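You operate a simulated robot arm through the tools that you are given. There is no shell and no other tool.

The job below is to be done with a simulated robot arm. You get a single attempt, and the scene is never put back.

TASK
Put the green cup in the vacuum box and clear its bubbles.
Fine: Shut the lid, run the pump till they are gone, switch it off, vent the box and open the lid; leave the cup in and the other cup where it is.
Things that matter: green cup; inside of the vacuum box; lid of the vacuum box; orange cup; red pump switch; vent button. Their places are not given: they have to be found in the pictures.

The check looks at the end state, three seconds after you hand in, the way a careful person would. Anything else that was tipped, shoved, dropped, spilled or broken makes it a failure. A push-on lid holds only when it is set on centred and level and pressed home; a screw cap is set on level and turned clockwise until tight.

THE ROBOT
A 7-joint arm with a two-finger parallel gripper, fixed in place. Base frame: the origin is on the floor under the middle of its stand, x ahead of it, y to its left, z up; the work surface is at about z = 850. Units: mm, rad, N and s.
With the tool pointing down near the work surface it reaches from about 300 to 720 mm from the base axis. Its first joint turns from -2.897 to 2.897 rad. Payload 1.57 kg.
The tool frame sits at the grasp point between the pads (the TCP): z along the fingers, y along the line on which they close. The tips reach 30 mm beyond it. Largest opening 80 mm; finger width 17, thickness 12; the body of the gripper, 40 by 82 mm, starts 80 mm behind the TCP.
Orientation is told as [roll, pitch, yaw] about the base's x, y, z axes, in that order, counted from this pose: with the fingers straight down and closing along the base's y, the tool's x points along the base's -x, its y along +y and its z along -z.

THE INTERFACE
- The arm moves only by the tool servo_tool. Its argument "plan" is text: rows parted by semicolons, each of 7 numbers parted by spaces: the turn, a rotation vector about the tool's x, y, z in rad, then the shift along the tool's x, y, z in mm, then the opening in per cent of the stroke, from 0 (shut) to 100 (fully open). In form: wx wy wz tx ty tz gripper; .... A call has 1 to 20 rows; each row is the pose to reach, as a shift and turn from the pose commanded when the call began, along the tool's axes at that moment. Rows are played at 5 a second. More than 50 mm and 0.15 rad between two rows, or a gripper value outside its range, and nothing of the call is played. Where a pose cannot be reached the arm comes as near as it can. A force on the tool above 40 N (or 10 N above the force at the start of the call, whichever is more), or a blocked arm, ends the call early, and 0.2 s more pass. The fingers move at their own pace (about 72 mm/s each) and stop on an object; they squeeze with about 34 N. The grip force told is the motor's: it shows also when the fingers shut on nothing. Time passes only in rows, and 0.2 s behind the last, so rows that repeat a pose let the fingers close. It gives the time, the measured TCP pose, the force on the tool (base axes), the opening and the grip force at its end, in the units of the frame above (readings bear some noise), with the torque about the TCP (base axes, N m) and any sound that the robot's microphone picked up.
- Cameras (640 x 400 px; columns grow to the right, rows downward): "scene" is fixed at [219.4, 651.7, 1442.1]; the picture's right is [-0.90, -0.43, 0.00], its down [-0.20, 0.42, -0.89] and it looks along [0.38, -0.80, -0.46] (base axes); focal length 368 px, centre (320, 200). "wrist" rides on the gripper at [72, -7, -122] in the tool frame; the picture's right is [0.09, 1.00, 0.00], its down [-0.84, 0.08, -0.54] and it looks along [-0.54, 0.05, 0.84] (tool axes); focal length 238 px, centre (320, 200).
- capture(camera): a new picture of that camera. The clock stands still meanwhile.
- raise_lower(by): slides the trunk up (or, below 0, down) by that many mm; the arm rides with it, the base frame stays. It gives what a move gives, with no picture.
- pixel_to_xyz(camera, pixels): for up to 12 pixels [column, row] of the newest picture of that camera ("zoom" is the newest enlarged one), the place [x, y, z] in the base frame of the surface seen there, good to about 3 mm. The clock stands still meanwhile.
- close_up(camera, box): a new picture of the part [left, top, right, bottom] of that camera's present view, enlarged. The clock stands still meanwhile.
- finish_job(): hands the job in; it is judged then, once.

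Unless the task says otherwise, let go and move clear before handing in.

The tools are called after ">>>" as a command line: name --argument value ..., lists and objects as JSON in quotes. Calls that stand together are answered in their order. servo_tool: Moves the arm, as the interface text tells. Its arguments: {"type":"object","properties":{"plan":{"type":"string"}},"required":["plan"]} The other tools are called the same way: raise_lower (by) moves the trunk up or down; capture (camera) takes a picture; pixel_to_xyz (camera, pixels) gives the place of the surface under pixels of a picture; close_up (camera, box) takes an enlarged picture of a part of a camera's view; finish_job () hands the job in.

At the start:

```text
time: 0.0
tcp_pos: [387.9, 107.2, 1191.8]
tool_rot: [-0.001, -0.001, 0.0]
wrist_force: [-0.8, -0.1, 0.7]
ft_torque: [0.01, 0.01, 0.01]
width: 79.9
grasp_force: 0.1
trunk travel left (down, up): [-325.0, 155.0]
```

scene: 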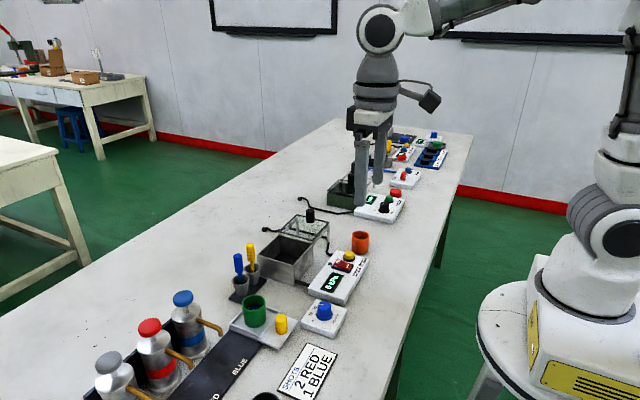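
wrist: 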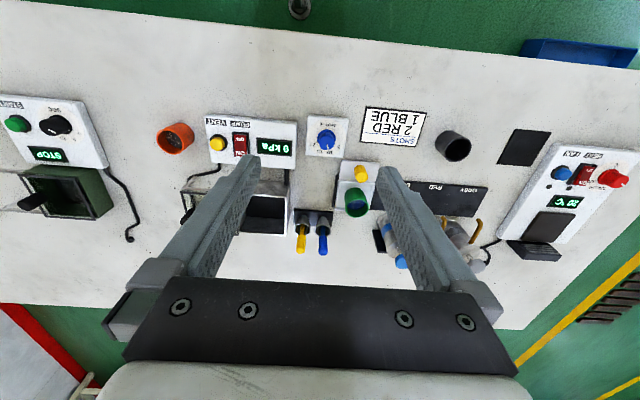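

The scene picture shows the green cup near (254,312), the vacuum box near (290,255) with its lid standing open, its panel near (340,275), and the orange cup at (360,242). I'll zoom in on these from both cameras.

>>> close_up --camera "scene" --box '[220, 190, 400, 350]'

>>> close_up --camera "wrist" --box '[140, 90, 400, 270]'

```text
2.50 times, centred on (310, 270) of scene
```

zoom: 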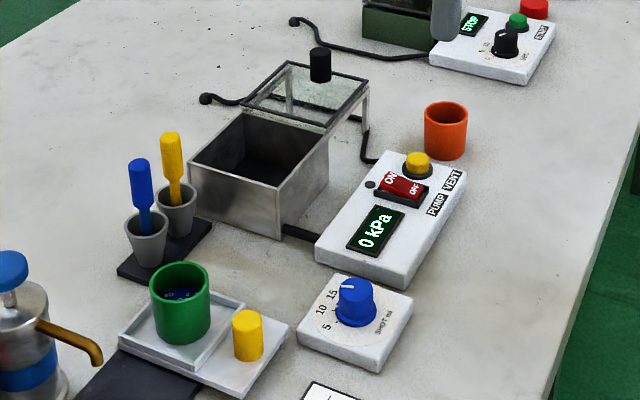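

```text
2.22 times, centred on (270, 180) of wrist
```

zoom: 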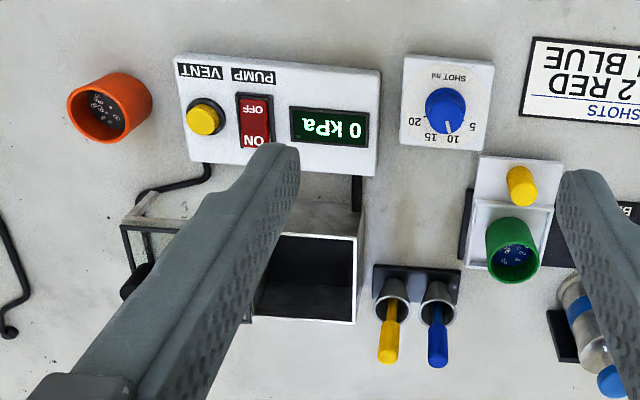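

The lid looks like a framed glass plate with a black knob, held on rails beside the box opening (zoom 320,65). I'll measure places from a fresh scene close-up.

>>> close_up --camera "scene" --box '[240, 200, 400, 300]'

```text
4.00 times, centred on (320, 250) of scene
```

zoom: 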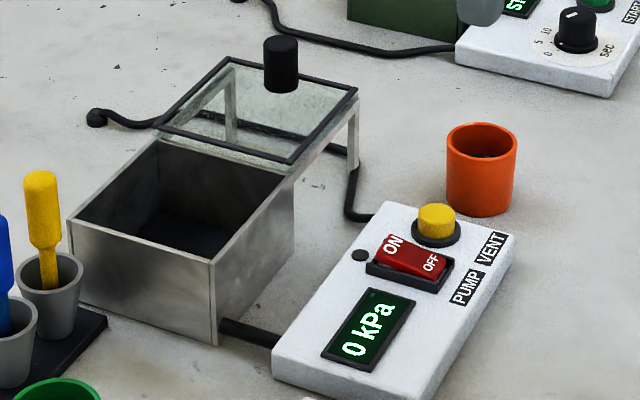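

>>> pixel_to_xyz --camera "zoom" --pixels '[[68, 219], [212, 262], [294, 162], [157, 127], [227, 58], [357, 92], [281, 40], [281, 85], [180, 225], [437, 211], [393, 246], [434, 265]]'

>>> pixel_to_xyz --camera "zoom" --pixels '[[448, 145], [517, 145], [482, 125], [482, 215], [437, 243], [412, 255], [470, 250], [170, 245], [216, 345], [355, 330], [290, 160], [350, 150]]'

```text
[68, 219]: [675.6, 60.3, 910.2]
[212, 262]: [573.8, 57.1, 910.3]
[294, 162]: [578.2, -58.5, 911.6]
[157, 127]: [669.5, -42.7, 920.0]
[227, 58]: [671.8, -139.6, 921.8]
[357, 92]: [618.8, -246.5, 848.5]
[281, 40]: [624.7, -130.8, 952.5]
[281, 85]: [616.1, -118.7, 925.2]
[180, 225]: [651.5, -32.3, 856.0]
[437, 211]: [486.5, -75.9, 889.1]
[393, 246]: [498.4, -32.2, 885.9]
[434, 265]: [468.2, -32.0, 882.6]
```

```text
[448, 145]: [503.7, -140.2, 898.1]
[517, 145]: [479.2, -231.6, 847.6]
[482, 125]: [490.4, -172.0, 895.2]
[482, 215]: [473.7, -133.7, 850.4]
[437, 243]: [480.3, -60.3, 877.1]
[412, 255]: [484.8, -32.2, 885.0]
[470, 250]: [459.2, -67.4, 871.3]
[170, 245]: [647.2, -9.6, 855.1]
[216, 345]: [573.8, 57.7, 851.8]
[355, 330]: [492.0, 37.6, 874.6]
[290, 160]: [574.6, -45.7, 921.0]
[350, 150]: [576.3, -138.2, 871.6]
```

The box spans about x 574–676, y −45 to 58 with its rim at z≈911. The lid lies next to it on rails at z≈921, with its knob near (620,−125). Next I'll look at the green cup and its surroundings.

>>> close_up --camera "scene" --box '[200, 240, 360, 340]'

```text
4.00 times, centred on (280, 290) of scene
```

zoom: 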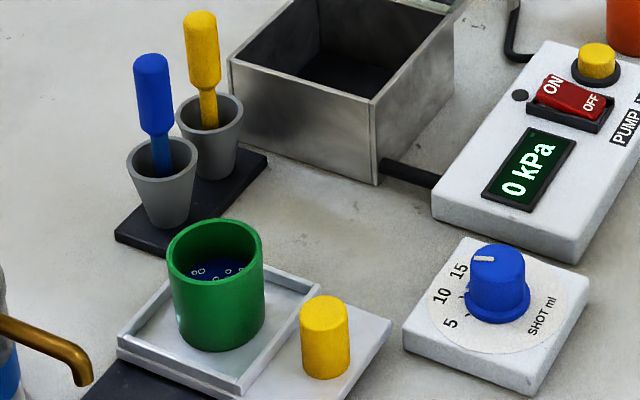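

>>> pixel_to_xyz --camera "zoom" --pixels '[[168, 265], [262, 268], [214, 220], [215, 315], [215, 268], [218, 349], [325, 310], [324, 378], [130, 355], [120, 335], [239, 385], [320, 285]]'

>>> pixel_to_xyz --camera "zoom" --pixels '[[154, 65], [200, 22], [128, 155], [195, 155], [161, 180], [245, 105], [180, 110], [210, 300], [180, 320], [250, 320], [166, 280], [240, 310]]'

>>> capture --camera "wrist"

```text
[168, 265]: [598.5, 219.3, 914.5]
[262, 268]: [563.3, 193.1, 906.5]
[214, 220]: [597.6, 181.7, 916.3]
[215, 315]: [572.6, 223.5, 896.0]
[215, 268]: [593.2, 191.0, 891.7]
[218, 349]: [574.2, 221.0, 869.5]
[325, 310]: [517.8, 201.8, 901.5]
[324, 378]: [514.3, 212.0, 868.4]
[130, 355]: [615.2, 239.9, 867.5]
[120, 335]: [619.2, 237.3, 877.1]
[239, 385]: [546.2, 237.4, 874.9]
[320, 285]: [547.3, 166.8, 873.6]
```

```text
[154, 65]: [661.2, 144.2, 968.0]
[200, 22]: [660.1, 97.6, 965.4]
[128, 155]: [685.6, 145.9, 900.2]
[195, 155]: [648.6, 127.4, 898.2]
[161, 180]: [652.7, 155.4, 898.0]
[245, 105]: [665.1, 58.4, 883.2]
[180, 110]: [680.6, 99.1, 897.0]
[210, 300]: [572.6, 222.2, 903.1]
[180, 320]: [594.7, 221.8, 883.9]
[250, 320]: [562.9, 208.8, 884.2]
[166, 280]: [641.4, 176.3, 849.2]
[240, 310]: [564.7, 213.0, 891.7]
```

```text
taken
```

wrist: 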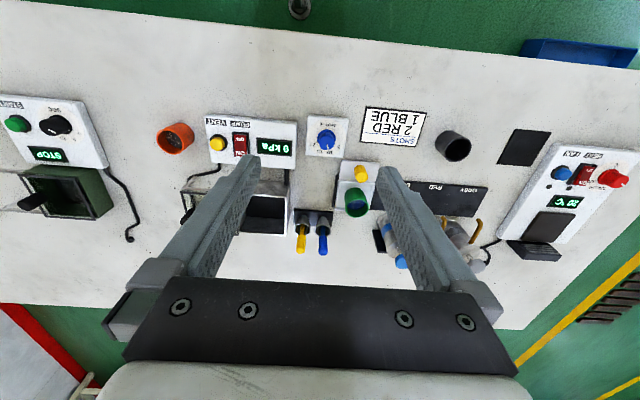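

The green cup stands at about (584,205), rim z≈915 and base z≈869, in a shallow tray with its rim at ~877. I'll fly the gripper to a viewpoint over the box to study the lid and switches with the wrist camera.

>>> servo_tool --plan "0 0 0 -10 -32 15 100; 0 0 0 -20 -64 30 100; 0 0 0 -30 -96 45 100; 0 0 0 -40 -128 60 100; 0 0 0 -50 -160 75 100; 0 0 0 -60 -180 90 100; 0 0 0 -60 -180 90 100"

>>> capture --camera "wrist"

```text
time: 1.6
tcp_pos: [446.7, -73.5, 1100.3]
tool_rot: [0.0, -0.001, 0.0]
wrist_force: [0.3, 0.5, -0.1]
ft_torque: [-0.01, -0.02, 0.04]
width: 79.8
grasp_force: 0.1
trunk travel left (down, up): [-325.0, 155.0]
```

```text
taken
```

wrist: 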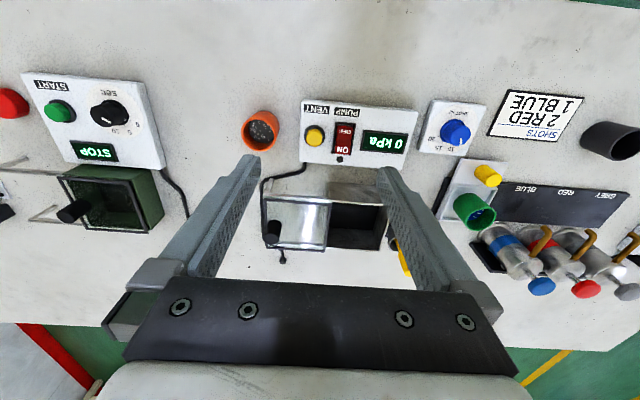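

>>> close_up --camera "wrist" --box '[230, 90, 430, 270]'

```text
2.22 times, centred on (330, 180) of wrist
```

zoom: 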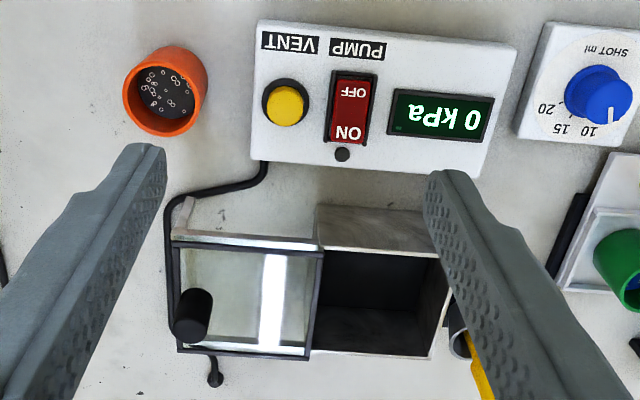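

>>> pixel_to_xyz --camera "zoom" --pixels '[[194, 303], [192, 330], [175, 238], [320, 247], [309, 357], [180, 350], [315, 240], [448, 256], [430, 357], [285, 104], [350, 92], [348, 130]]'

>>> pixel_to_xyz --camera "zoom" --pixels '[[322, 205], [325, 290], [380, 330], [400, 280], [335, 350], [342, 154], [356, 84], [285, 90], [285, 118], [350, 142], [185, 205], [440, 115]]'

```text
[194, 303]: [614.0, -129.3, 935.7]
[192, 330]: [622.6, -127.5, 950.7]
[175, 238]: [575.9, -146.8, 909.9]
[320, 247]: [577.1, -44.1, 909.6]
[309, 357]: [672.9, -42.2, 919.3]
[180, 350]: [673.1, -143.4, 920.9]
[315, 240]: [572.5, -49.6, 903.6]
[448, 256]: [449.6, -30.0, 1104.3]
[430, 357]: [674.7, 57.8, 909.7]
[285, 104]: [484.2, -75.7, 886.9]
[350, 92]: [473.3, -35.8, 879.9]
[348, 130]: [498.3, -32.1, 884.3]
```

```text
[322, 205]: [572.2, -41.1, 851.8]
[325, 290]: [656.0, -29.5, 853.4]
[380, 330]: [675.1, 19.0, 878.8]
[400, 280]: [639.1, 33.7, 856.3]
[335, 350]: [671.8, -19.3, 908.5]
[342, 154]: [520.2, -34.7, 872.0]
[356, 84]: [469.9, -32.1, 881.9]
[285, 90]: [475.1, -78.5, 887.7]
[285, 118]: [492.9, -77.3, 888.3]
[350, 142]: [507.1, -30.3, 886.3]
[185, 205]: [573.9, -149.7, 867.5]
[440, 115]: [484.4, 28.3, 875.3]
```

The lid spans x 575–673, y −145 to −43, and its knob is at (622,−128) with top z≈952. The rocker's ON end is at (502,−32), OFF end at (470,−32), and the vent button at (484,−77,888). Next I'll move above the green cup to fix its centre.

>>> servo_tool --plan "0 0 0 -6.5 34 6 100; 0 0 0 -13 68 12 100; 0 0 0 -19.5 102 18 100; 0 0 0 -26 136 25 100; 0 0 0 -32.5 170 31 100; 0 0 0 -39 204 37 100; 0 0 0 -45.5 238 44 100; 0 0 0 -52 273 50 100; 0 0 0 -52 273 50 100"

>>> close_up --camera "wrist" --box '[200, 90, 440, 240]'

```text
time: 3.6
tcp_pos: [502.1, 200.7, 1050.3]
tool_rot: [0.0, 0.001, 0.0]
wrist_force: [-0.3, 0.1, 0.3]
ft_torque: [0.0, 0.01, 0.02]
width: 80.0
grasp_force: 0.1
trunk travel left (down, up): [-325.0, 155.0]
```

```text
2.67 times, centred on (320, 165) of wrist
```

zoom: 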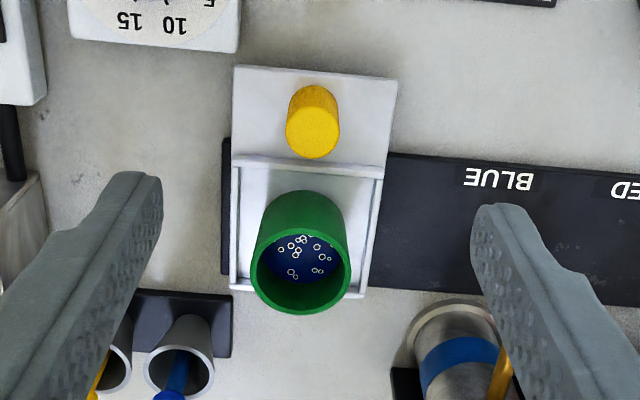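

I can see the cup rim in the zoom (252–350 columns, 228–314 rows) with white bubbles on dark liquid. I'll measure the rim and nearby obstacles.

>>> pixel_to_xyz --camera "zoom" --pixels '[[255, 268], [348, 270], [299, 309], [305, 228], [262, 298], [338, 300], [300, 205], [300, 265], [236, 290], [372, 230], [320, 180], [312, 130]]'

>>> pixel_to_xyz --camera "zoom" --pixels '[[410, 345], [450, 310], [450, 350], [505, 380], [190, 340], [225, 300], [230, 355], [360, 297], [275, 243], [335, 243], [236, 160], [390, 165]]'

```text
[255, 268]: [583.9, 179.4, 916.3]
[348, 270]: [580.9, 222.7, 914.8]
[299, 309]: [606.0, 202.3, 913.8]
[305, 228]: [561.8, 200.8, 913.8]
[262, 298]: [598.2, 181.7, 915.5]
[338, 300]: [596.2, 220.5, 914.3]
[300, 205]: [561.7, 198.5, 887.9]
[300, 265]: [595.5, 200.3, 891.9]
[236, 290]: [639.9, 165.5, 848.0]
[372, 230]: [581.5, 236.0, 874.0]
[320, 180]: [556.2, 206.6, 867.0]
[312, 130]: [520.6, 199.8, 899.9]
```

```text
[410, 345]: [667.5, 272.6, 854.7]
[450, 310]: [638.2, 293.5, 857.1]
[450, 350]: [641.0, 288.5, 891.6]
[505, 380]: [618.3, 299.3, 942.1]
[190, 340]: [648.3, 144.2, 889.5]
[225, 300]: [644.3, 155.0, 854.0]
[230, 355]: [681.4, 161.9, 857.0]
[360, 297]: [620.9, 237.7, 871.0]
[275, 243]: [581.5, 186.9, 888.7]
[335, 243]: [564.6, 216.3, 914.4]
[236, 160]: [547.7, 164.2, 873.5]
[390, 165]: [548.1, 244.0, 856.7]
```

The cup centre is about (584,201), radius 22, rim at 915, with tray walls at z≈874. I'll move straight above it and then check the reading before descending.

>>> servo_tool --plan "0 0 0 -27 0 20 100; 0 0 0 -54 0 40 100; 0 0 0 -82 0 60 100; 0 0 0 -82 0 60 100; 0 0 0 -82 0 60 100"

>>> capture --camera "scene"

>>> capture --camera "wrist"

```text
time: 4.8
tcp_pos: [583.5, 199.3, 989.4]
tool_rot: [0.002, 0.0, 0.0]
wrist_force: [0.4, 0.6, -0.4]
ft_torque: [0.0, -0.03, 0.02]
width: 80.1
grasp_force: 0.1
trunk travel left (down, up): [-325.0, 155.0]
```

```text
taken
```

scene: 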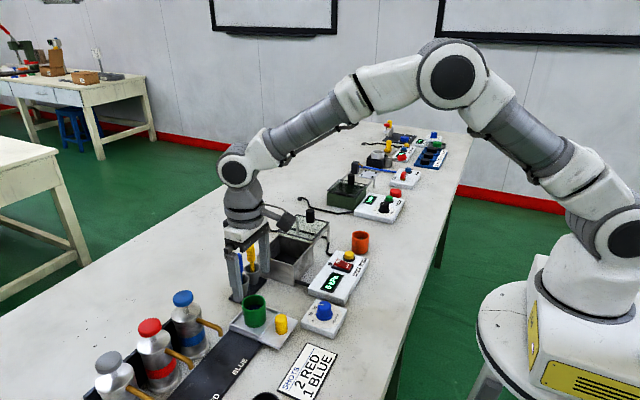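

```text
taken
```

wrist: 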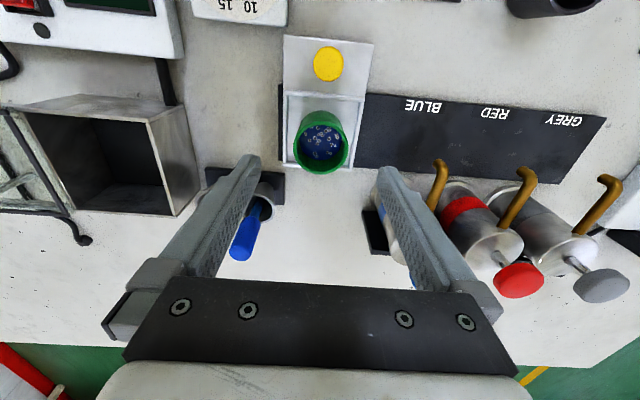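

The cup rim centre at (322,147) in the wrist view matches the TCP projection, so the gripper is aligned. I'll descend so the tips stop just above the tray wall, at TCP z≈911.

>>> servo_tool --plan "0 0 0 0 1 20 100; 0 0 0 0 1 40 100; 0 0 0 0 1 58 100; 0 0 0 0 1 70 100; 0 0 0 0 1 78 100; 0 0 0 0 1 78 100"

>>> capture --camera "wrist"

>>> close_up --camera "scene" --box '[200, 240, 360, 340]'

```text
time: 6.2
tcp_pos: [583.0, 199.1, 914.0]
tool_rot: [0.0, -0.001, 0.001]
wrist_force: [0.1, 1.0, -0.1]
ft_torque: [0.0, 0.02, 0.0]
width: 80.0
grasp_force: 0.2
trunk travel left (down, up): [-325.0, 155.0]
```

```text
taken
```

wrist: 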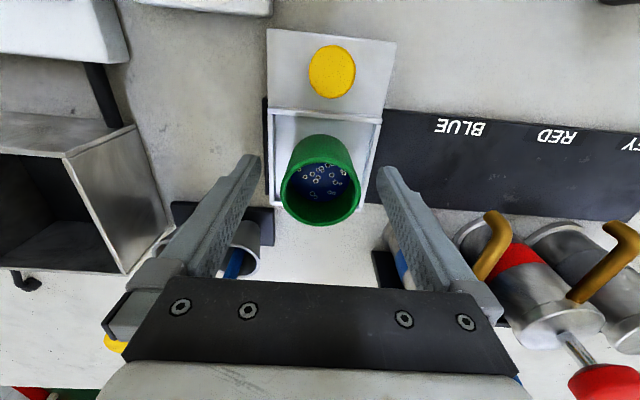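

```text
4.00 times, centred on (280, 290) of scene
```

zoom: 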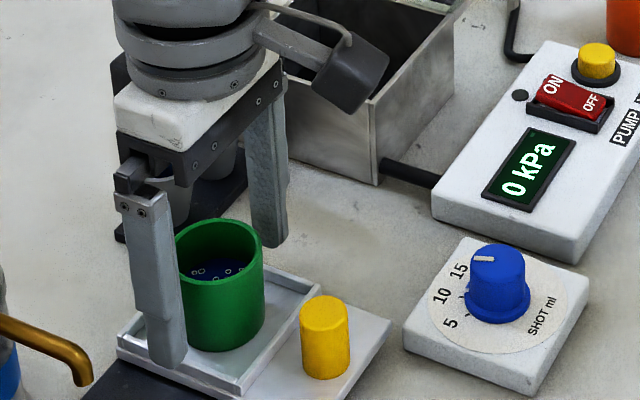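

The fingers straddle the cup evenly with their tips just above the tray. Now I'll close them slowly.

>>> servo_tool --plan "0 0 0 0 0 0 75; 0 0 0 0 0 0 62; 0 0 0 0 0 0 55; 0 0 0 0 0 0 45; 0 0 0 0 0 0 30; 0 0 0 0 0 0 20; 0 0 0 0 0 0 20"

>>> capture --camera "wrist"

```text
time: 7.8
tcp_pos: [583.1, 200.5, 914.0]
tool_rot: [0.001, -0.001, 0.0]
wrist_force: [-0.9, 0.0, -0.4]
ft_torque: [-0.02, 0.0, -0.01]
width: 46.5
grasp_force: 34.0
trunk travel left (down, up): [-325.0, 155.0]
```

```text
taken
```

wrist: 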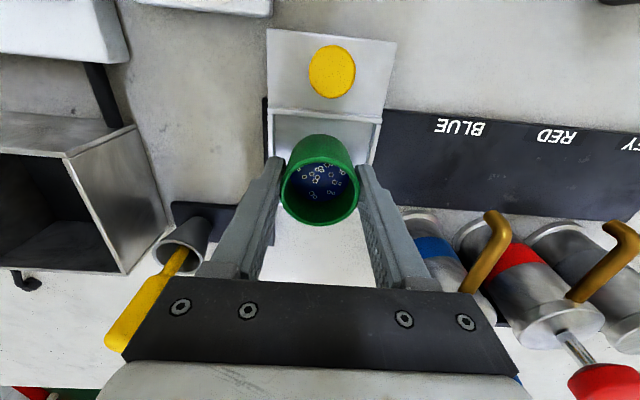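

The fingers hold the cup at 46.5 mm width with 34 N. I'll lift it slowly and level.

>>> servo_tool --plan "0 0 0 0 0 -3 20; 0 0 0 0 0 -9 20; 0 0 0 0 0 -18 20; 0 0 0 0 0 -28 20; 0 0 0 0 0 -38 20; 0 0 0 0 0 -48 20; 0 0 0 0 0 -58 20; 0 0 0 0 0 -67 20; 0 0 0 0 0 -73 20; 0 0 0 0 0 -76 20; 0 0 0 0 0 -76 20"

>>> close_up --camera "scene" --box '[200, 220, 360, 320]'

>>> capture --camera "wrist"

```text
time: 10.2
tcp_pos: [581.2, 201.6, 988.4]
tool_rot: [0.0, 0.001, 0.001]
wrist_force: [0.2, -0.3, -0.5]
ft_torque: [0.01, 0.02, -0.02]
width: 46.1
grasp_force: 34.3
trunk travel left (down, up): [-325.0, 155.0]
```

```text
4.00 times, centred on (280, 270) of scene
```

zoom: 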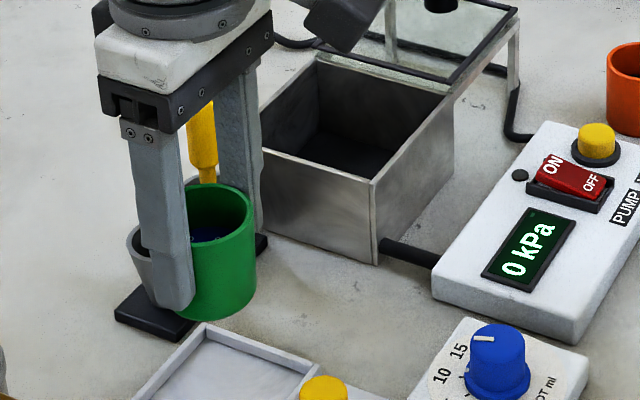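

```text
taken
```

wrist: 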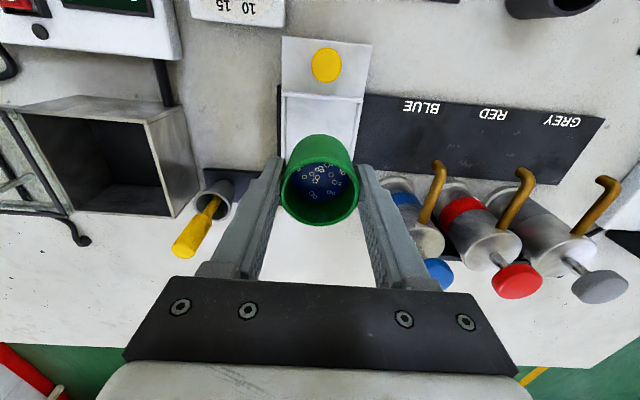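

The cup is lifted clear and level, with its base at z≈941. I'll carry it smoothly over the box centre at about (625,7).

>>> servo_tool --plan "0 0 0 0 -6 0 20; 0 0 0 -1 -17 0 20; 0 0 0 -3 -32 0 20; 0 0 0 -6 -50 0 20; 0 0 0 -9 -68 0 20; 0 0 0 -13 -86 0 20; 0 0 0 -17 -104 0 20; 0 0 0 -22 -122 0 20; 0 0 0 -27 -140 0 20; 0 0 0 -32 -157 0 20; 0 0 0 -36 -172 0 20; 0 0 0 -40 -184 0 20; 0 0 0 -42 -191 0 20; 0 0 0 -43 -194 0 20; 0 0 0 -43 -194 0 20"

>>> close_up --camera "scene" --box '[220, 190, 380, 290]'

>>> capture --camera "wrist"

```text
time: 13.4
tcp_pos: [626.0, 6.3, 988.4]
tool_rot: [0.0, 0.0, 0.0]
wrist_force: [-0.7, 0.0, 0.0]
ft_torque: [0.02, -0.02, 0.02]
width: 46.2
grasp_force: 34.1
trunk travel left (down, up): [-325.0, 155.0]
```

```text
4.00 times, centred on (300, 240) of scene
```

zoom: 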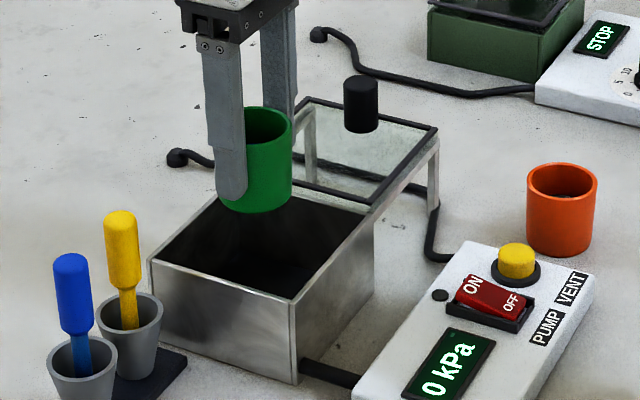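

```text
taken
```

wrist: 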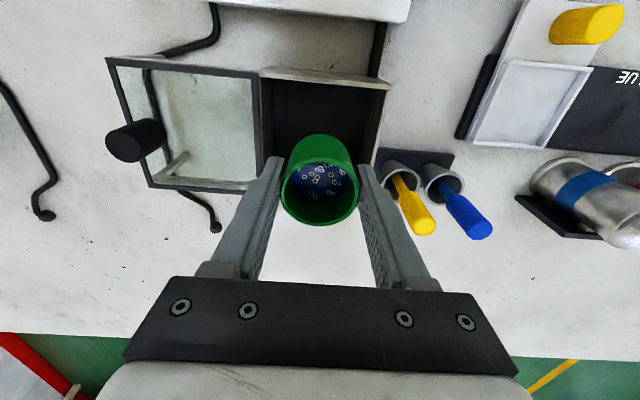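

>>> close_up --camera "wrist" --box '[240, 50, 400, 150]'

```text
4.00 times, centred on (320, 100) of wrist
```

zoom: 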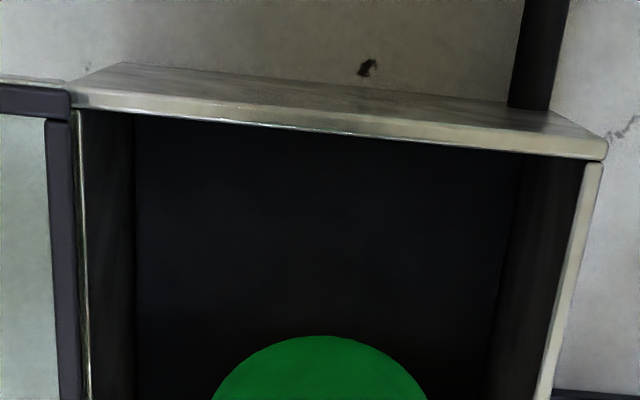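

>>> pixel_to_xyz --camera "zoom" --pixels '[[100, 100], [590, 150], [300, 118], [72, 250], [84, 250], [575, 250], [560, 250], [300, 160], [135, 200], [515, 200], [60, 300], [320, 230]]'

```text
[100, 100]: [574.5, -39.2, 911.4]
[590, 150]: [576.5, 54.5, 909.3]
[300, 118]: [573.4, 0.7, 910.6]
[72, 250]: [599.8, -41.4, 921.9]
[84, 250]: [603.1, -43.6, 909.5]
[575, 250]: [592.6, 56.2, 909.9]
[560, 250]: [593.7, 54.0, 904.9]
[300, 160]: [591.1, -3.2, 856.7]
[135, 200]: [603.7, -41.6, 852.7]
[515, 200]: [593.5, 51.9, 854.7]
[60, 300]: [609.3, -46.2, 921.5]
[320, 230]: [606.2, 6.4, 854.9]
```

The inside of the box spans y −41 to 54 and x 577 to 672, with the floor at z≈855. The cup hangs centred at (626,6), so I'll lower it to just above the floor.

>>> servo_tool --plan "0 0 0 0 0 4 20; 0 0 0 0 0 12 20; 0 0 0 0 0 22 20; 0 0 0 0 0 32 20; 0 0 0 0 0 42 20; 0 0 0 0 0 52 20; 0 0 0 0 0 62 20; 0 0 0 0 0 71 20; 0 0 0 0 0 78 20; 0 0 0 0 0 82 20; 0 0 0 0 0 82 20"

>>> close_up --camera "scene" --box '[220, 190, 380, 290]'

>>> capture --camera "wrist"

```text
time: 15.8
tcp_pos: [625.8, 5.8, 907.9]
tool_rot: [0.001, -0.001, 0.0]
wrist_force: [0.2, -0.1, -0.7]
ft_torque: [0.0, -0.02, -0.03]
width: 46.4
grasp_force: 34.1
trunk travel left (down, up): [-325.0, 155.0]
```

```text
4.00 times, centred on (300, 240) of scene
```

zoom: 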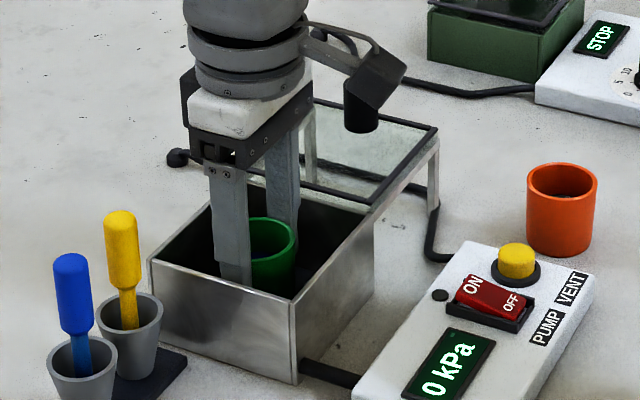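

```text
taken
```

wrist: 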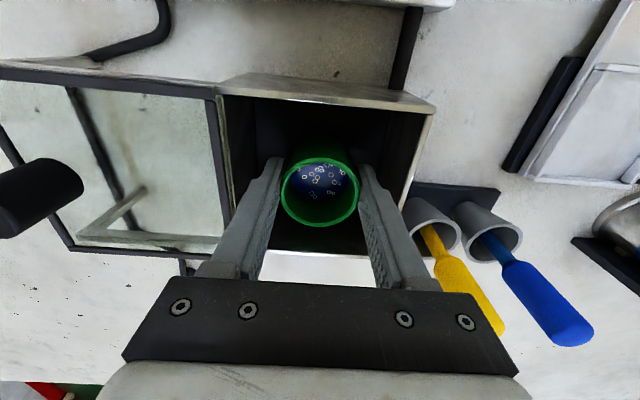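

There's no contact yet, and the cup is centred in the box. I'll go down in small steps watching the force.

>>> servo_tool --plan "0 0 0 0 0 1 20; 0 0 0 0 0 2 20; 0 0 0 0 0 3 20; 0 0 0 0 0 3 20"

```text
time: 16.8
tcp_pos: [625.5, 7.5, 905.3]
tool_rot: [0.001, 0.0, 0.0]
wrist_force: [0.2, 0.3, -0.1]
ft_torque: [0.02, 0.04, 0.01]
width: 46.0
grasp_force: 34.3
trunk travel left (down, up): [-325.0, 155.0]
```

>>> servo_tool --plan "0 0 0 0 0 1 20; 0 0 0 0 0 1 20"

>>> servo_tool --plan "0 0 0 0 0 1 20; 0 0 0 0 0 1 20"

```text
time: 17.4
tcp_pos: [625.9, 7.7, 903.0]
tool_rot: [0.0, 0.0, 0.001]
wrist_force: [0.1, -0.9, -0.1]
ft_torque: [-0.01, -0.02, 0.01]
width: 46.4
grasp_force: 34.7
trunk travel left (down, up): [-325.0, 155.0]
```

```text
time: 18.0
tcp_pos: [624.9, 4.9, 902.8]
tool_rot: [0.0, 0.0, 0.0]
wrist_force: [0.0, 1.1, -0.7]
ft_torque: [0.0, 0.02, 0.0]
width: 46.1
grasp_force: 33.9
trunk travel left (down, up): [-325.0, 155.0]
```

Still no contact force. I'll continue in 1 mm steps.

>>> servo_tool --plan "0 0 0 0 0 1 20; 0 0 0 0 0 1 20"

>>> servo_tool --plan "0 0 0 0 0 1 20; 0 0 0 0 0 1 20"

```text
time: 18.6
tcp_pos: [624.4, 5.9, 901.9]
tool_rot: [0.001, -0.003, 0.0]
wrist_force: [1.6, 0.7, 2.9]
ft_torque: [-0.03, 0.01, 0.0]
width: 46.1
grasp_force: 33.9
trunk travel left (down, up): [-325.0, 155.0]
```

```text
time: 19.2
tcp_pos: [624.8, 6.4, 901.3]
tool_rot: [-0.001, -0.002, 0.0]
wrist_force: [-2.6, -2.0, 12.2]
ft_torque: [-0.11, 0.09, 0.01]
width: 46.2
grasp_force: 34.4
trunk travel left (down, up): [-325.0, 155.0]
```

The upward force of 12 N shows that the cup rests on the box floor. I'll ease up slightly and open the fingers just a little, to about 54 mm, so they don't hit the walls.

>>> servo_tool --plan "0 0 0 0 0 -0.8 20; 0 0 0 0 0 -0.8 58; 0 0 0 0 0 -0.8 63; 0 0 0 0 0 -0.8 68; 0 0 0 0 0 -0.8 68; 0 0 0 0 0 -0.8 68"

>>> capture --camera "wrist"

```text
time: 20.6
tcp_pos: [625.7, 7.1, 900.8]
tool_rot: [0.001, 0.001, 0.001]
wrist_force: [-0.2, 0.6, -0.1]
ft_torque: [-0.02, -0.03, 0.03]
width: 54.6
grasp_force: 0.0
trunk travel left (down, up): [-325.0, 155.0]
```

```text
taken
```

wrist: 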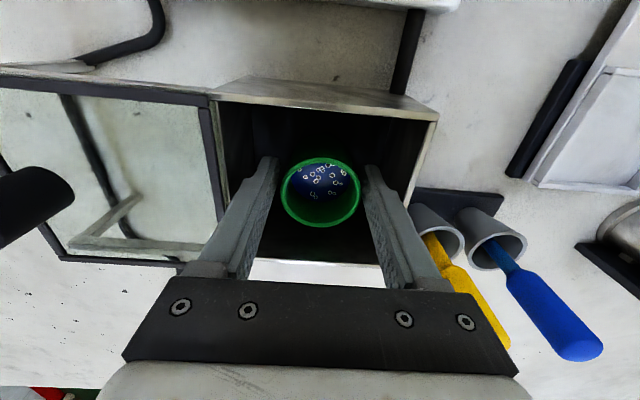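

The cup is released and standing level in the box. I'll retract straight up, well clear of the rim.

>>> servo_tool --plan "0 0 0 0 0 -4 68; 0 0 0 0 0 -12 68; 0 0 0 0 0 -24 68; 0 0 0 0 0 -38 68; 0 0 0 0 0 -54 68; 0 0 0 0 0 -74 68; 0 0 0 0 0 -94 68; 0 0 0 0 0 -120 68; 0 0 0 0 0 -150 68; 0 0 0 0 0 -150 68"

>>> capture --camera "wrist"

>>> close_up --camera "scene" --box '[220, 190, 380, 290]'

```text
time: 22.8
tcp_pos: [625.1, 9.5, 1053.5]
tool_rot: [0.0, -0.001, -0.002]
wrist_force: [-1.1, 0.3, -0.2]
ft_torque: [0.01, 0.01, -0.01]
width: 54.3
grasp_force: 0.1
trunk travel left (down, up): [-325.0, 155.0]
```

```text
taken
```

wrist: 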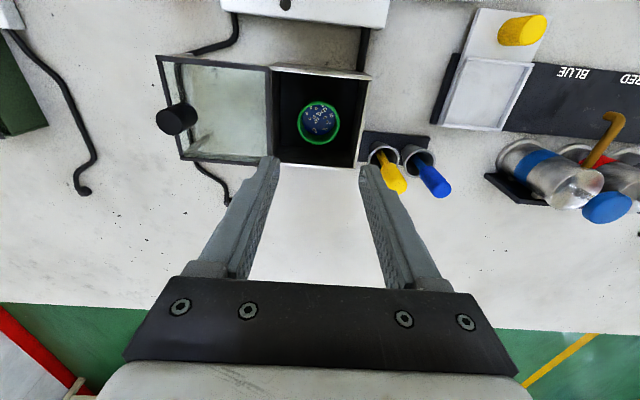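

```text
4.00 times, centred on (300, 240) of scene
```

zoom: 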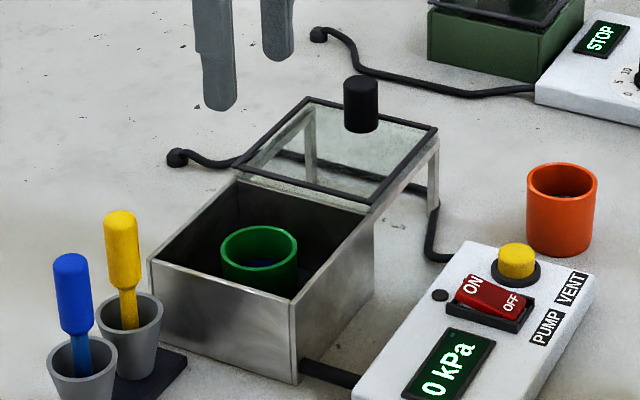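

The cup is in the box. Now I'll measure the lid knob at wrist pixel (176,118) more closely.

>>> close_up --camera "wrist" --box '[140, 40, 300, 180]'

>>> close_up --camera "scene" --box '[260, 190, 340, 250]'

```text
2.86 times, centred on (220, 110) of wrist
```

zoom: 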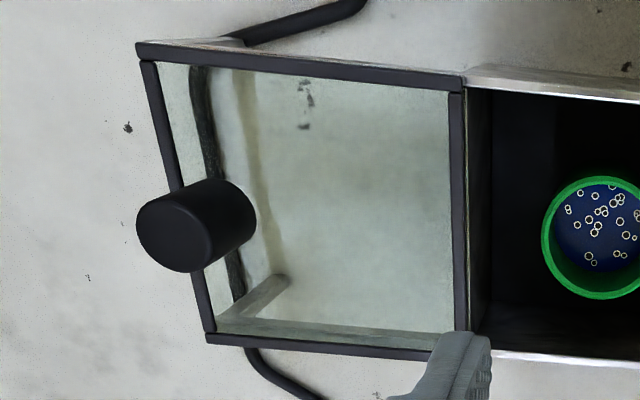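

```text
6.67 times, centred on (300, 220) of scene
```

zoom: 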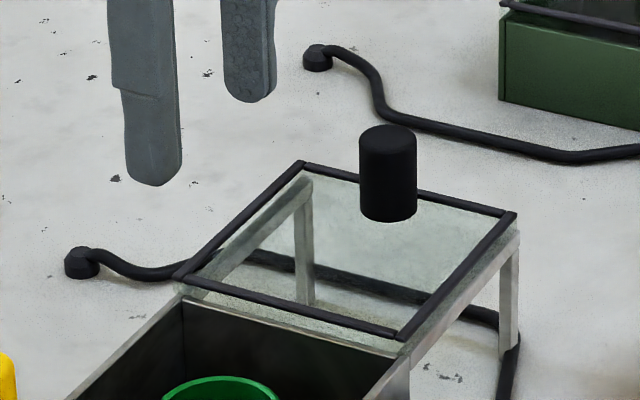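

>>> pixel_to_xyz --camera "zoom" --pixels '[[388, 135], [388, 128], [362, 150], [415, 150], [388, 180], [365, 205], [413, 205], [388, 218], [305, 163], [512, 213], [400, 335], [182, 275]]'

>>> close_up --camera "wrist" --box '[140, 40, 300, 180]'

>>> pixel_to_xyz --camera "zoom" --pixels '[[175, 235], [140, 232], [185, 200], [205, 245], [180, 268], [250, 210], [230, 185], [600, 185], [548, 245], [605, 295], [640, 240], [595, 240]]'

```text
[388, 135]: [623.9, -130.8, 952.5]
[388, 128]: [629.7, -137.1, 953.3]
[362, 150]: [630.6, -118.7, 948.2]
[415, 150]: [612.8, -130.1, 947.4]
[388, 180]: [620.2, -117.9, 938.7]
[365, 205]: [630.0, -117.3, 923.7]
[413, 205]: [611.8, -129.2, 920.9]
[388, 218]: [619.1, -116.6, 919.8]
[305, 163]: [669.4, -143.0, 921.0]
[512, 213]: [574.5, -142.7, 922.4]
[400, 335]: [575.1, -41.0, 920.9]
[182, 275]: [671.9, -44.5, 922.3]
```

```text
2.86 times, centred on (220, 110) of wrist
```

zoom: 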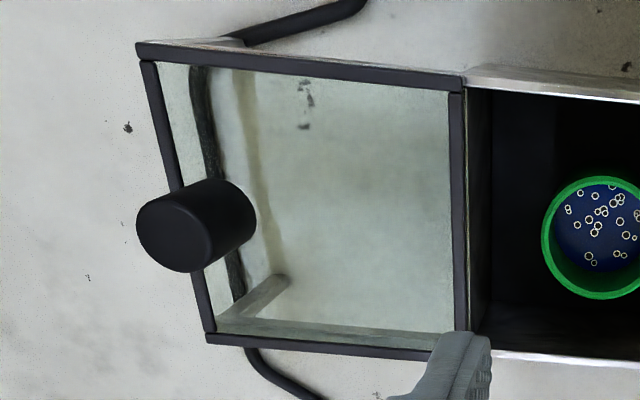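

```text
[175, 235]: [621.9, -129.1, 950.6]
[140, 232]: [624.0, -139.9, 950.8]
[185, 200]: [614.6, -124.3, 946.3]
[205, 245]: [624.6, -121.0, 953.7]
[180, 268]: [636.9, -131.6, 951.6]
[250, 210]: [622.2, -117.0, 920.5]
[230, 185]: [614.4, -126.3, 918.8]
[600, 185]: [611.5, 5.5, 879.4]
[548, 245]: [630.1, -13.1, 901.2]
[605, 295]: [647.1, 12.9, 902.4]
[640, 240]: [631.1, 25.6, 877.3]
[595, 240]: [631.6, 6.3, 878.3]
```

The knob centre is about (624,−128), spanning z 921–953. I'll move above it and descend, with the fingers open 64 mm to straddle it along y.

>>> servo_tool --plan "0 0 0 0 -25 0 80; 0 0 0 0.5 -55 0 80; 0 0 0 1 -90 0 80; 0 0 0 1 -118 0 80; 0 0 0 1 -135 0 80; 0 0 0 1 -135 20 80; 0 0 0 1 -135 45 80; 0 0 0 1 -135 70 80; 0 0 0 1 -135 70 80"

>>> capture --camera "wrist"

>>> close_up --camera "scene" --box '[240, 170, 400, 270]'

```text
time: 24.8
tcp_pos: [623.4, -129.0, 981.7]
tool_rot: [0.0, 0.0, 0.001]
wrist_force: [0.1, 0.2, -0.3]
ft_torque: [-0.03, 0.0, 0.02]
width: 64.0
grasp_force: 0.1
trunk travel left (down, up): [-325.0, 155.0]
```

```text
taken
```

wrist: 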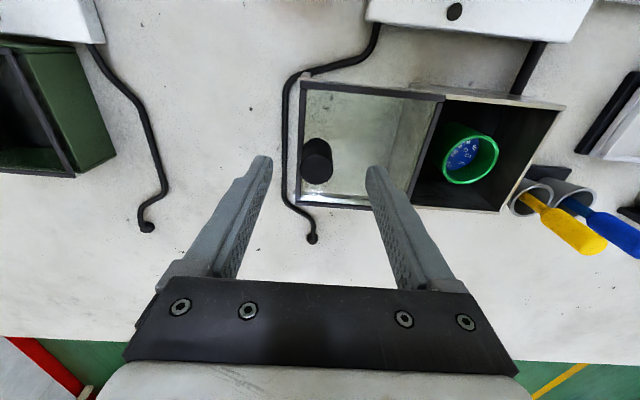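

```text
4.00 times, centred on (320, 220) of scene
```

zoom: 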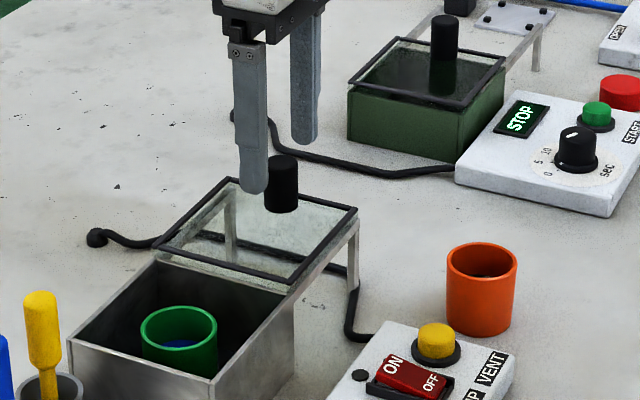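

The knob at wrist (317,167) sits between the open fingers. I'll descend to TCP z≈957, which puts the tips ~6 mm above the glass.

>>> servo_tool --plan "0 0 0 0 1 8 80; 0 0 0 0 1 16 80; 0 0 0 0 1 22 80; 0 0 0 0 1 25 80; 0 0 0 0 1 25 80"

>>> close_up --camera "scene" --box '[240, 170, 400, 270]'

>>> capture --camera "wrist"

```text
time: 26.0
tcp_pos: [624.7, -127.9, 954.8]
tool_rot: [0.001, 0.0, -0.001]
wrist_force: [-0.2, -0.6, -0.4]
ft_torque: [0.0, -0.03, 0.02]
width: 63.9
grasp_force: 0.1
trunk travel left (down, up): [-325.0, 155.0]
```

```text
4.00 times, centred on (320, 220) of scene
```

zoom: 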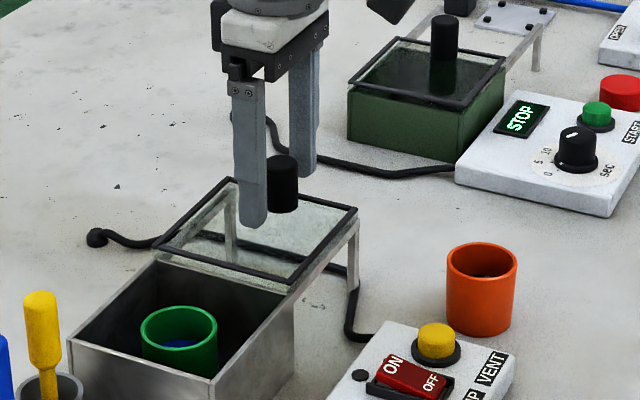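

```text
taken
```

wrist: 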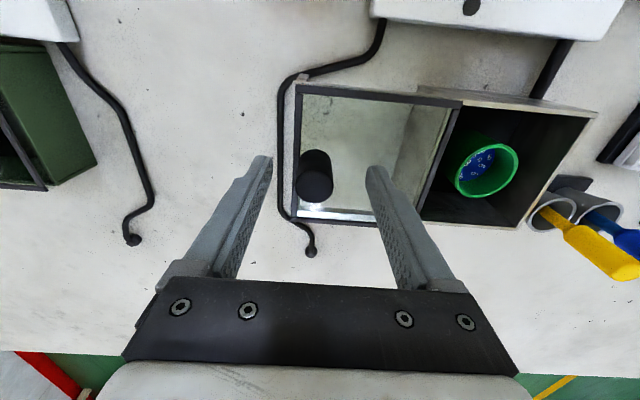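

The knob is between the fingers. I'll close gently on it.

>>> servo_tool --plan "0 0 0 0 -2 0 60; 0 0 0 0 -2 0 45; 0 0 0 0 -2 0 35; 0 0 0 0 -2 0 25; 0 0 0 0 -2 0 15; 0 0 0 0 -2 0 10; 0 0 0 0 -2 0 10"

>>> capture --camera "wrist"

```text
time: 27.6
tcp_pos: [624.7, -130.3, 957.1]
tool_rot: [0.001, 0.001, 0.001]
wrist_force: [-0.4, 0.6, -1.6]
ft_torque: [-0.38, -0.15, -0.1]
width: 23.6
grasp_force: 35.9
trunk travel left (down, up): [-325.0, 155.0]
```

```text
taken
```

wrist: 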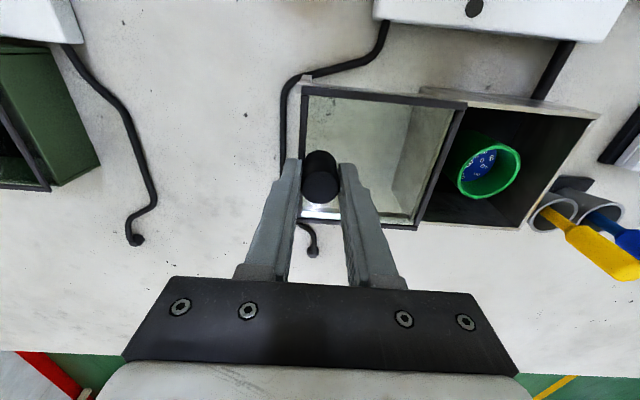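

The knob is gripped at 23.6 mm. I'll slide the lid toward +y, first 20 mm as a trial.

>>> servo_tool --plan "0 0 0 0 3 0 10; 0 0 0 0 8 0 10; 0 0 0 0 14 0 10; 0 0 0 0 20 0 10; 0 0 0 0 20 0 10"

>>> capture --camera "wrist"

>>> close_up --camera "scene" --box '[240, 170, 400, 270]'

```text
time: 28.8
tcp_pos: [623.4, -109.5, 955.5]
tool_rot: [0.0, 0.0, 0.0]
wrist_force: [-5.8, 1.0, -0.8]
ft_torque: [-0.4, -0.54, -0.01]
width: 23.6
grasp_force: 36.1
trunk travel left (down, up): [-325.0, 155.0]
```

```text
taken
```

wrist: 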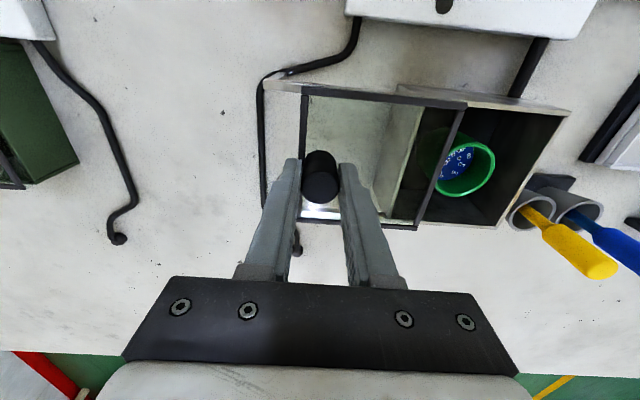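

```text
4.00 times, centred on (320, 220) of scene
```

zoom: 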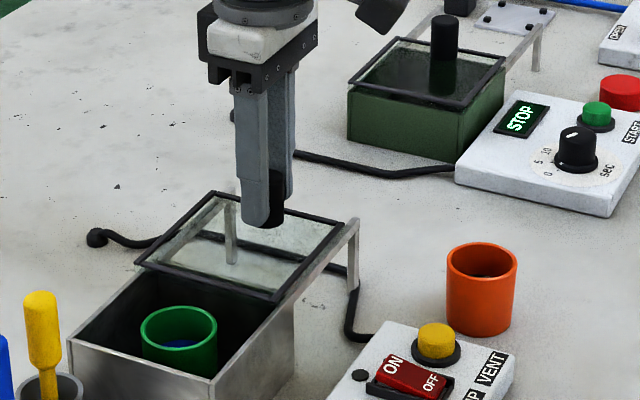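

The lid slides freely on its rails. I'll carry on by 70 mm and check.

>>> servo_tool --plan "0 0 0 0 8 0 10; 0 0 0 0 18 0 10; 0 0 0 0 28 0 10; 0 0 0 0 38 0 10; 0 0 0 0 48 0 10; 0 0 0 0 58 0 10; 0 0 0 0 66 0 10; 0 0 0 0 70 0 10; 0 0 0 0 70 0 10"

>>> capture --camera "wrist"

>>> close_up --camera "scene" --box '[240, 190, 360, 290]'

```text
time: 30.8
tcp_pos: [624.1, -39.2, 956.1]
tool_rot: [0.001, 0.0, 0.0]
wrist_force: [-3.3, -0.1, -11.4]
ft_torque: [-0.49, -0.64, 0.01]
width: 23.6
grasp_force: 36.0
trunk travel left (down, up): [-325.0, 155.0]
```

```text
taken
```

wrist: 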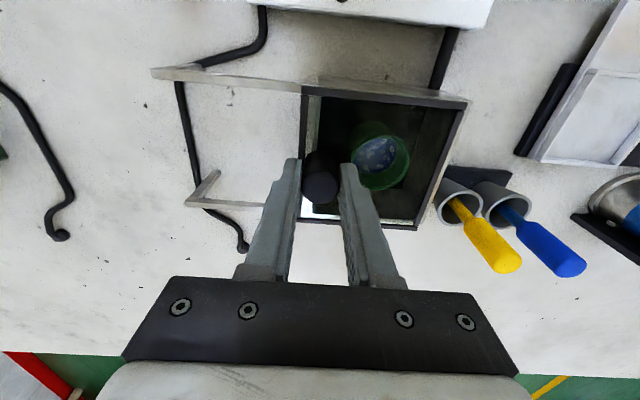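

```text
4.00 times, centred on (300, 240) of scene
```

zoom: 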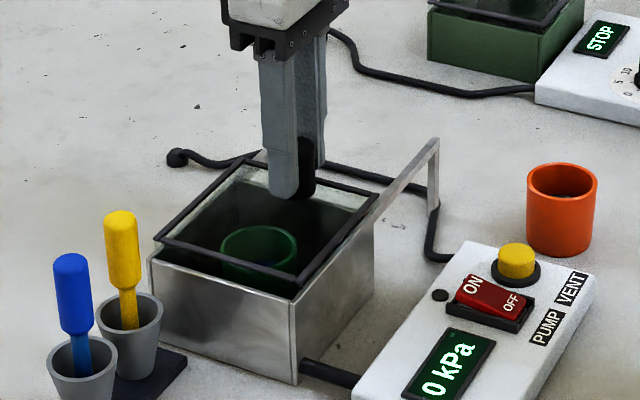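

The lid nearly covers the box, and its front edge is still a bit short of the box's front wall. I'll measure the gap.

>>> pixel_to_xyz --camera "zoom" --pixels '[[160, 238], [230, 263], [296, 286], [375, 195], [150, 257], [220, 280], [292, 298], [240, 165]]'

>>> close_up --camera "wrist" --box '[270, 60, 490, 240]'

```text
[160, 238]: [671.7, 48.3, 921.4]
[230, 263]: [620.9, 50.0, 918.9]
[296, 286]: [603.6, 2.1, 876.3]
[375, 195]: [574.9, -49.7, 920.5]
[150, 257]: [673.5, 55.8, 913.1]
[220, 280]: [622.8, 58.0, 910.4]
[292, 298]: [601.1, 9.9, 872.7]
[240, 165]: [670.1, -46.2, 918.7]
```

```text
2.22 times, centred on (380, 150) of wrist
```

zoom: 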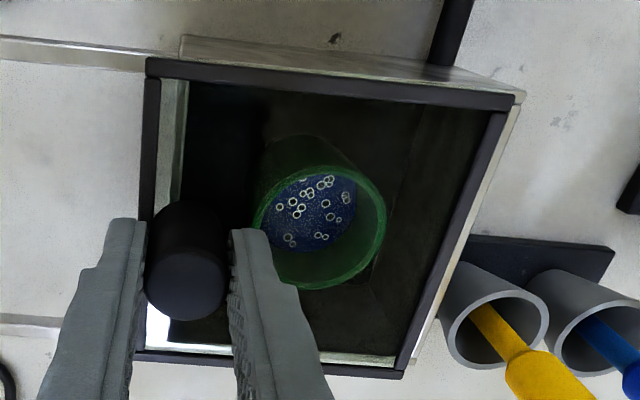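

The lid's leading edge is at y≈49 and the box wall at y≈57.5, so about 8 mm remain. I'll push on slowly.

>>> servo_tool --plan "0 0 0 0 2 0 10; 0 0 0 0 4 0 10; 0 0 0 0 6 0 10; 0 0 0 0 7 0 10; 0 0 0 0 7 0 10"

>>> close_up --camera "scene" --box '[240, 190, 360, 290]'

>>> pixel_to_xyz --camera "zoom" --pixels '[[155, 243], [225, 268], [290, 290], [375, 200], [150, 257], [220, 280], [292, 298], [240, 165]]'

>>> close_up --camera "wrist" --box '[270, 60, 490, 240]'

```text
time: 32.0
tcp_pos: [624.6, -33.6, 957.2]
tool_rot: [-0.002, 0.0, 0.0]
wrist_force: [-5.1, 1.2, -5.7]
ft_torque: [-0.51, 1.13, -0.08]
width: 23.5
grasp_force: 35.8
trunk travel left (down, up): [-325.0, 155.0]
```

```text
4.00 times, centred on (300, 240) of scene
```

zoom: 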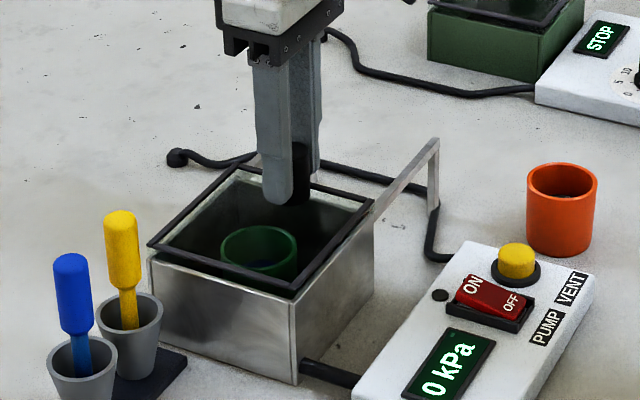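

```text
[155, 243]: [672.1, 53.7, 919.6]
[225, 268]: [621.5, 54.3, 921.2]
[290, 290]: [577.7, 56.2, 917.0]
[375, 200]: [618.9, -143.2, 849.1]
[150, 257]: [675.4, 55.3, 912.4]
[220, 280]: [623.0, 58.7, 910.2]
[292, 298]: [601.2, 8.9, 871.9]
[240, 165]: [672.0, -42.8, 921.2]
```

```text
2.22 times, centred on (380, 150) of wrist
```

zoom: 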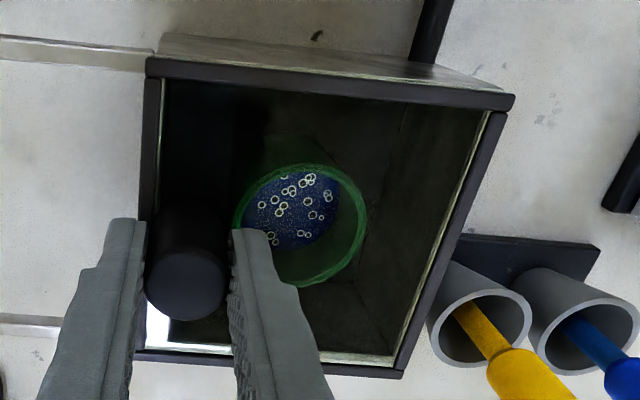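

The leading edge is now at y≈55–56, nearly flush. I'll push 1 mm at a time to see if there's an end stop.

>>> servo_tool --plan "0 0 0 0 1 0 10; 0 0 0 0 1 0 10; 0 0 0 0 1 0 10"

>>> servo_tool --plan "0 0 0 0 1 0 10; 0 0 0 0 1 0 10; 0 0 0 0 1 0 10"

>>> close_up --camera "scene" --box '[250, 210, 330, 290]'

```text
time: 32.8
tcp_pos: [623.4, -31.4, 955.8]
tool_rot: [-0.001, 0.0, 0.0]
wrist_force: [-1.9, 0.7, -3.9]
ft_torque: [-0.4, 0.5, -0.07]
width: 23.6
grasp_force: 35.7
trunk travel left (down, up): [-325.0, 155.0]
```

```text
time: 33.6
tcp_pos: [624.0, -30.6, 956.7]
tool_rot: [0.002, 0.0, -0.001]
wrist_force: [-2.9, -0.6, -7.6]
ft_torque: [0.42, -0.91, -0.02]
width: 23.5
grasp_force: 35.9
trunk travel left (down, up): [-325.0, 155.0]
```

```text
5.00 times, centred on (290, 250) of scene
```

zoom: 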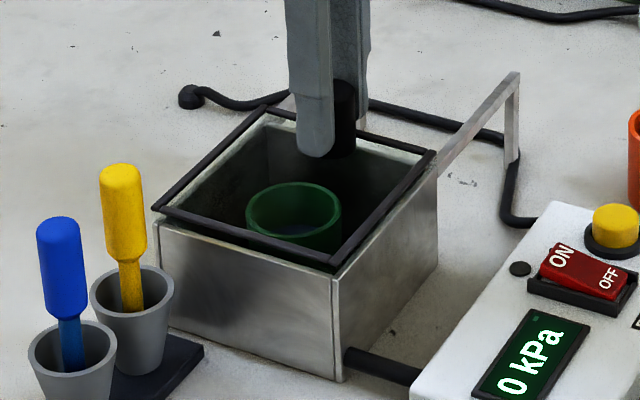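

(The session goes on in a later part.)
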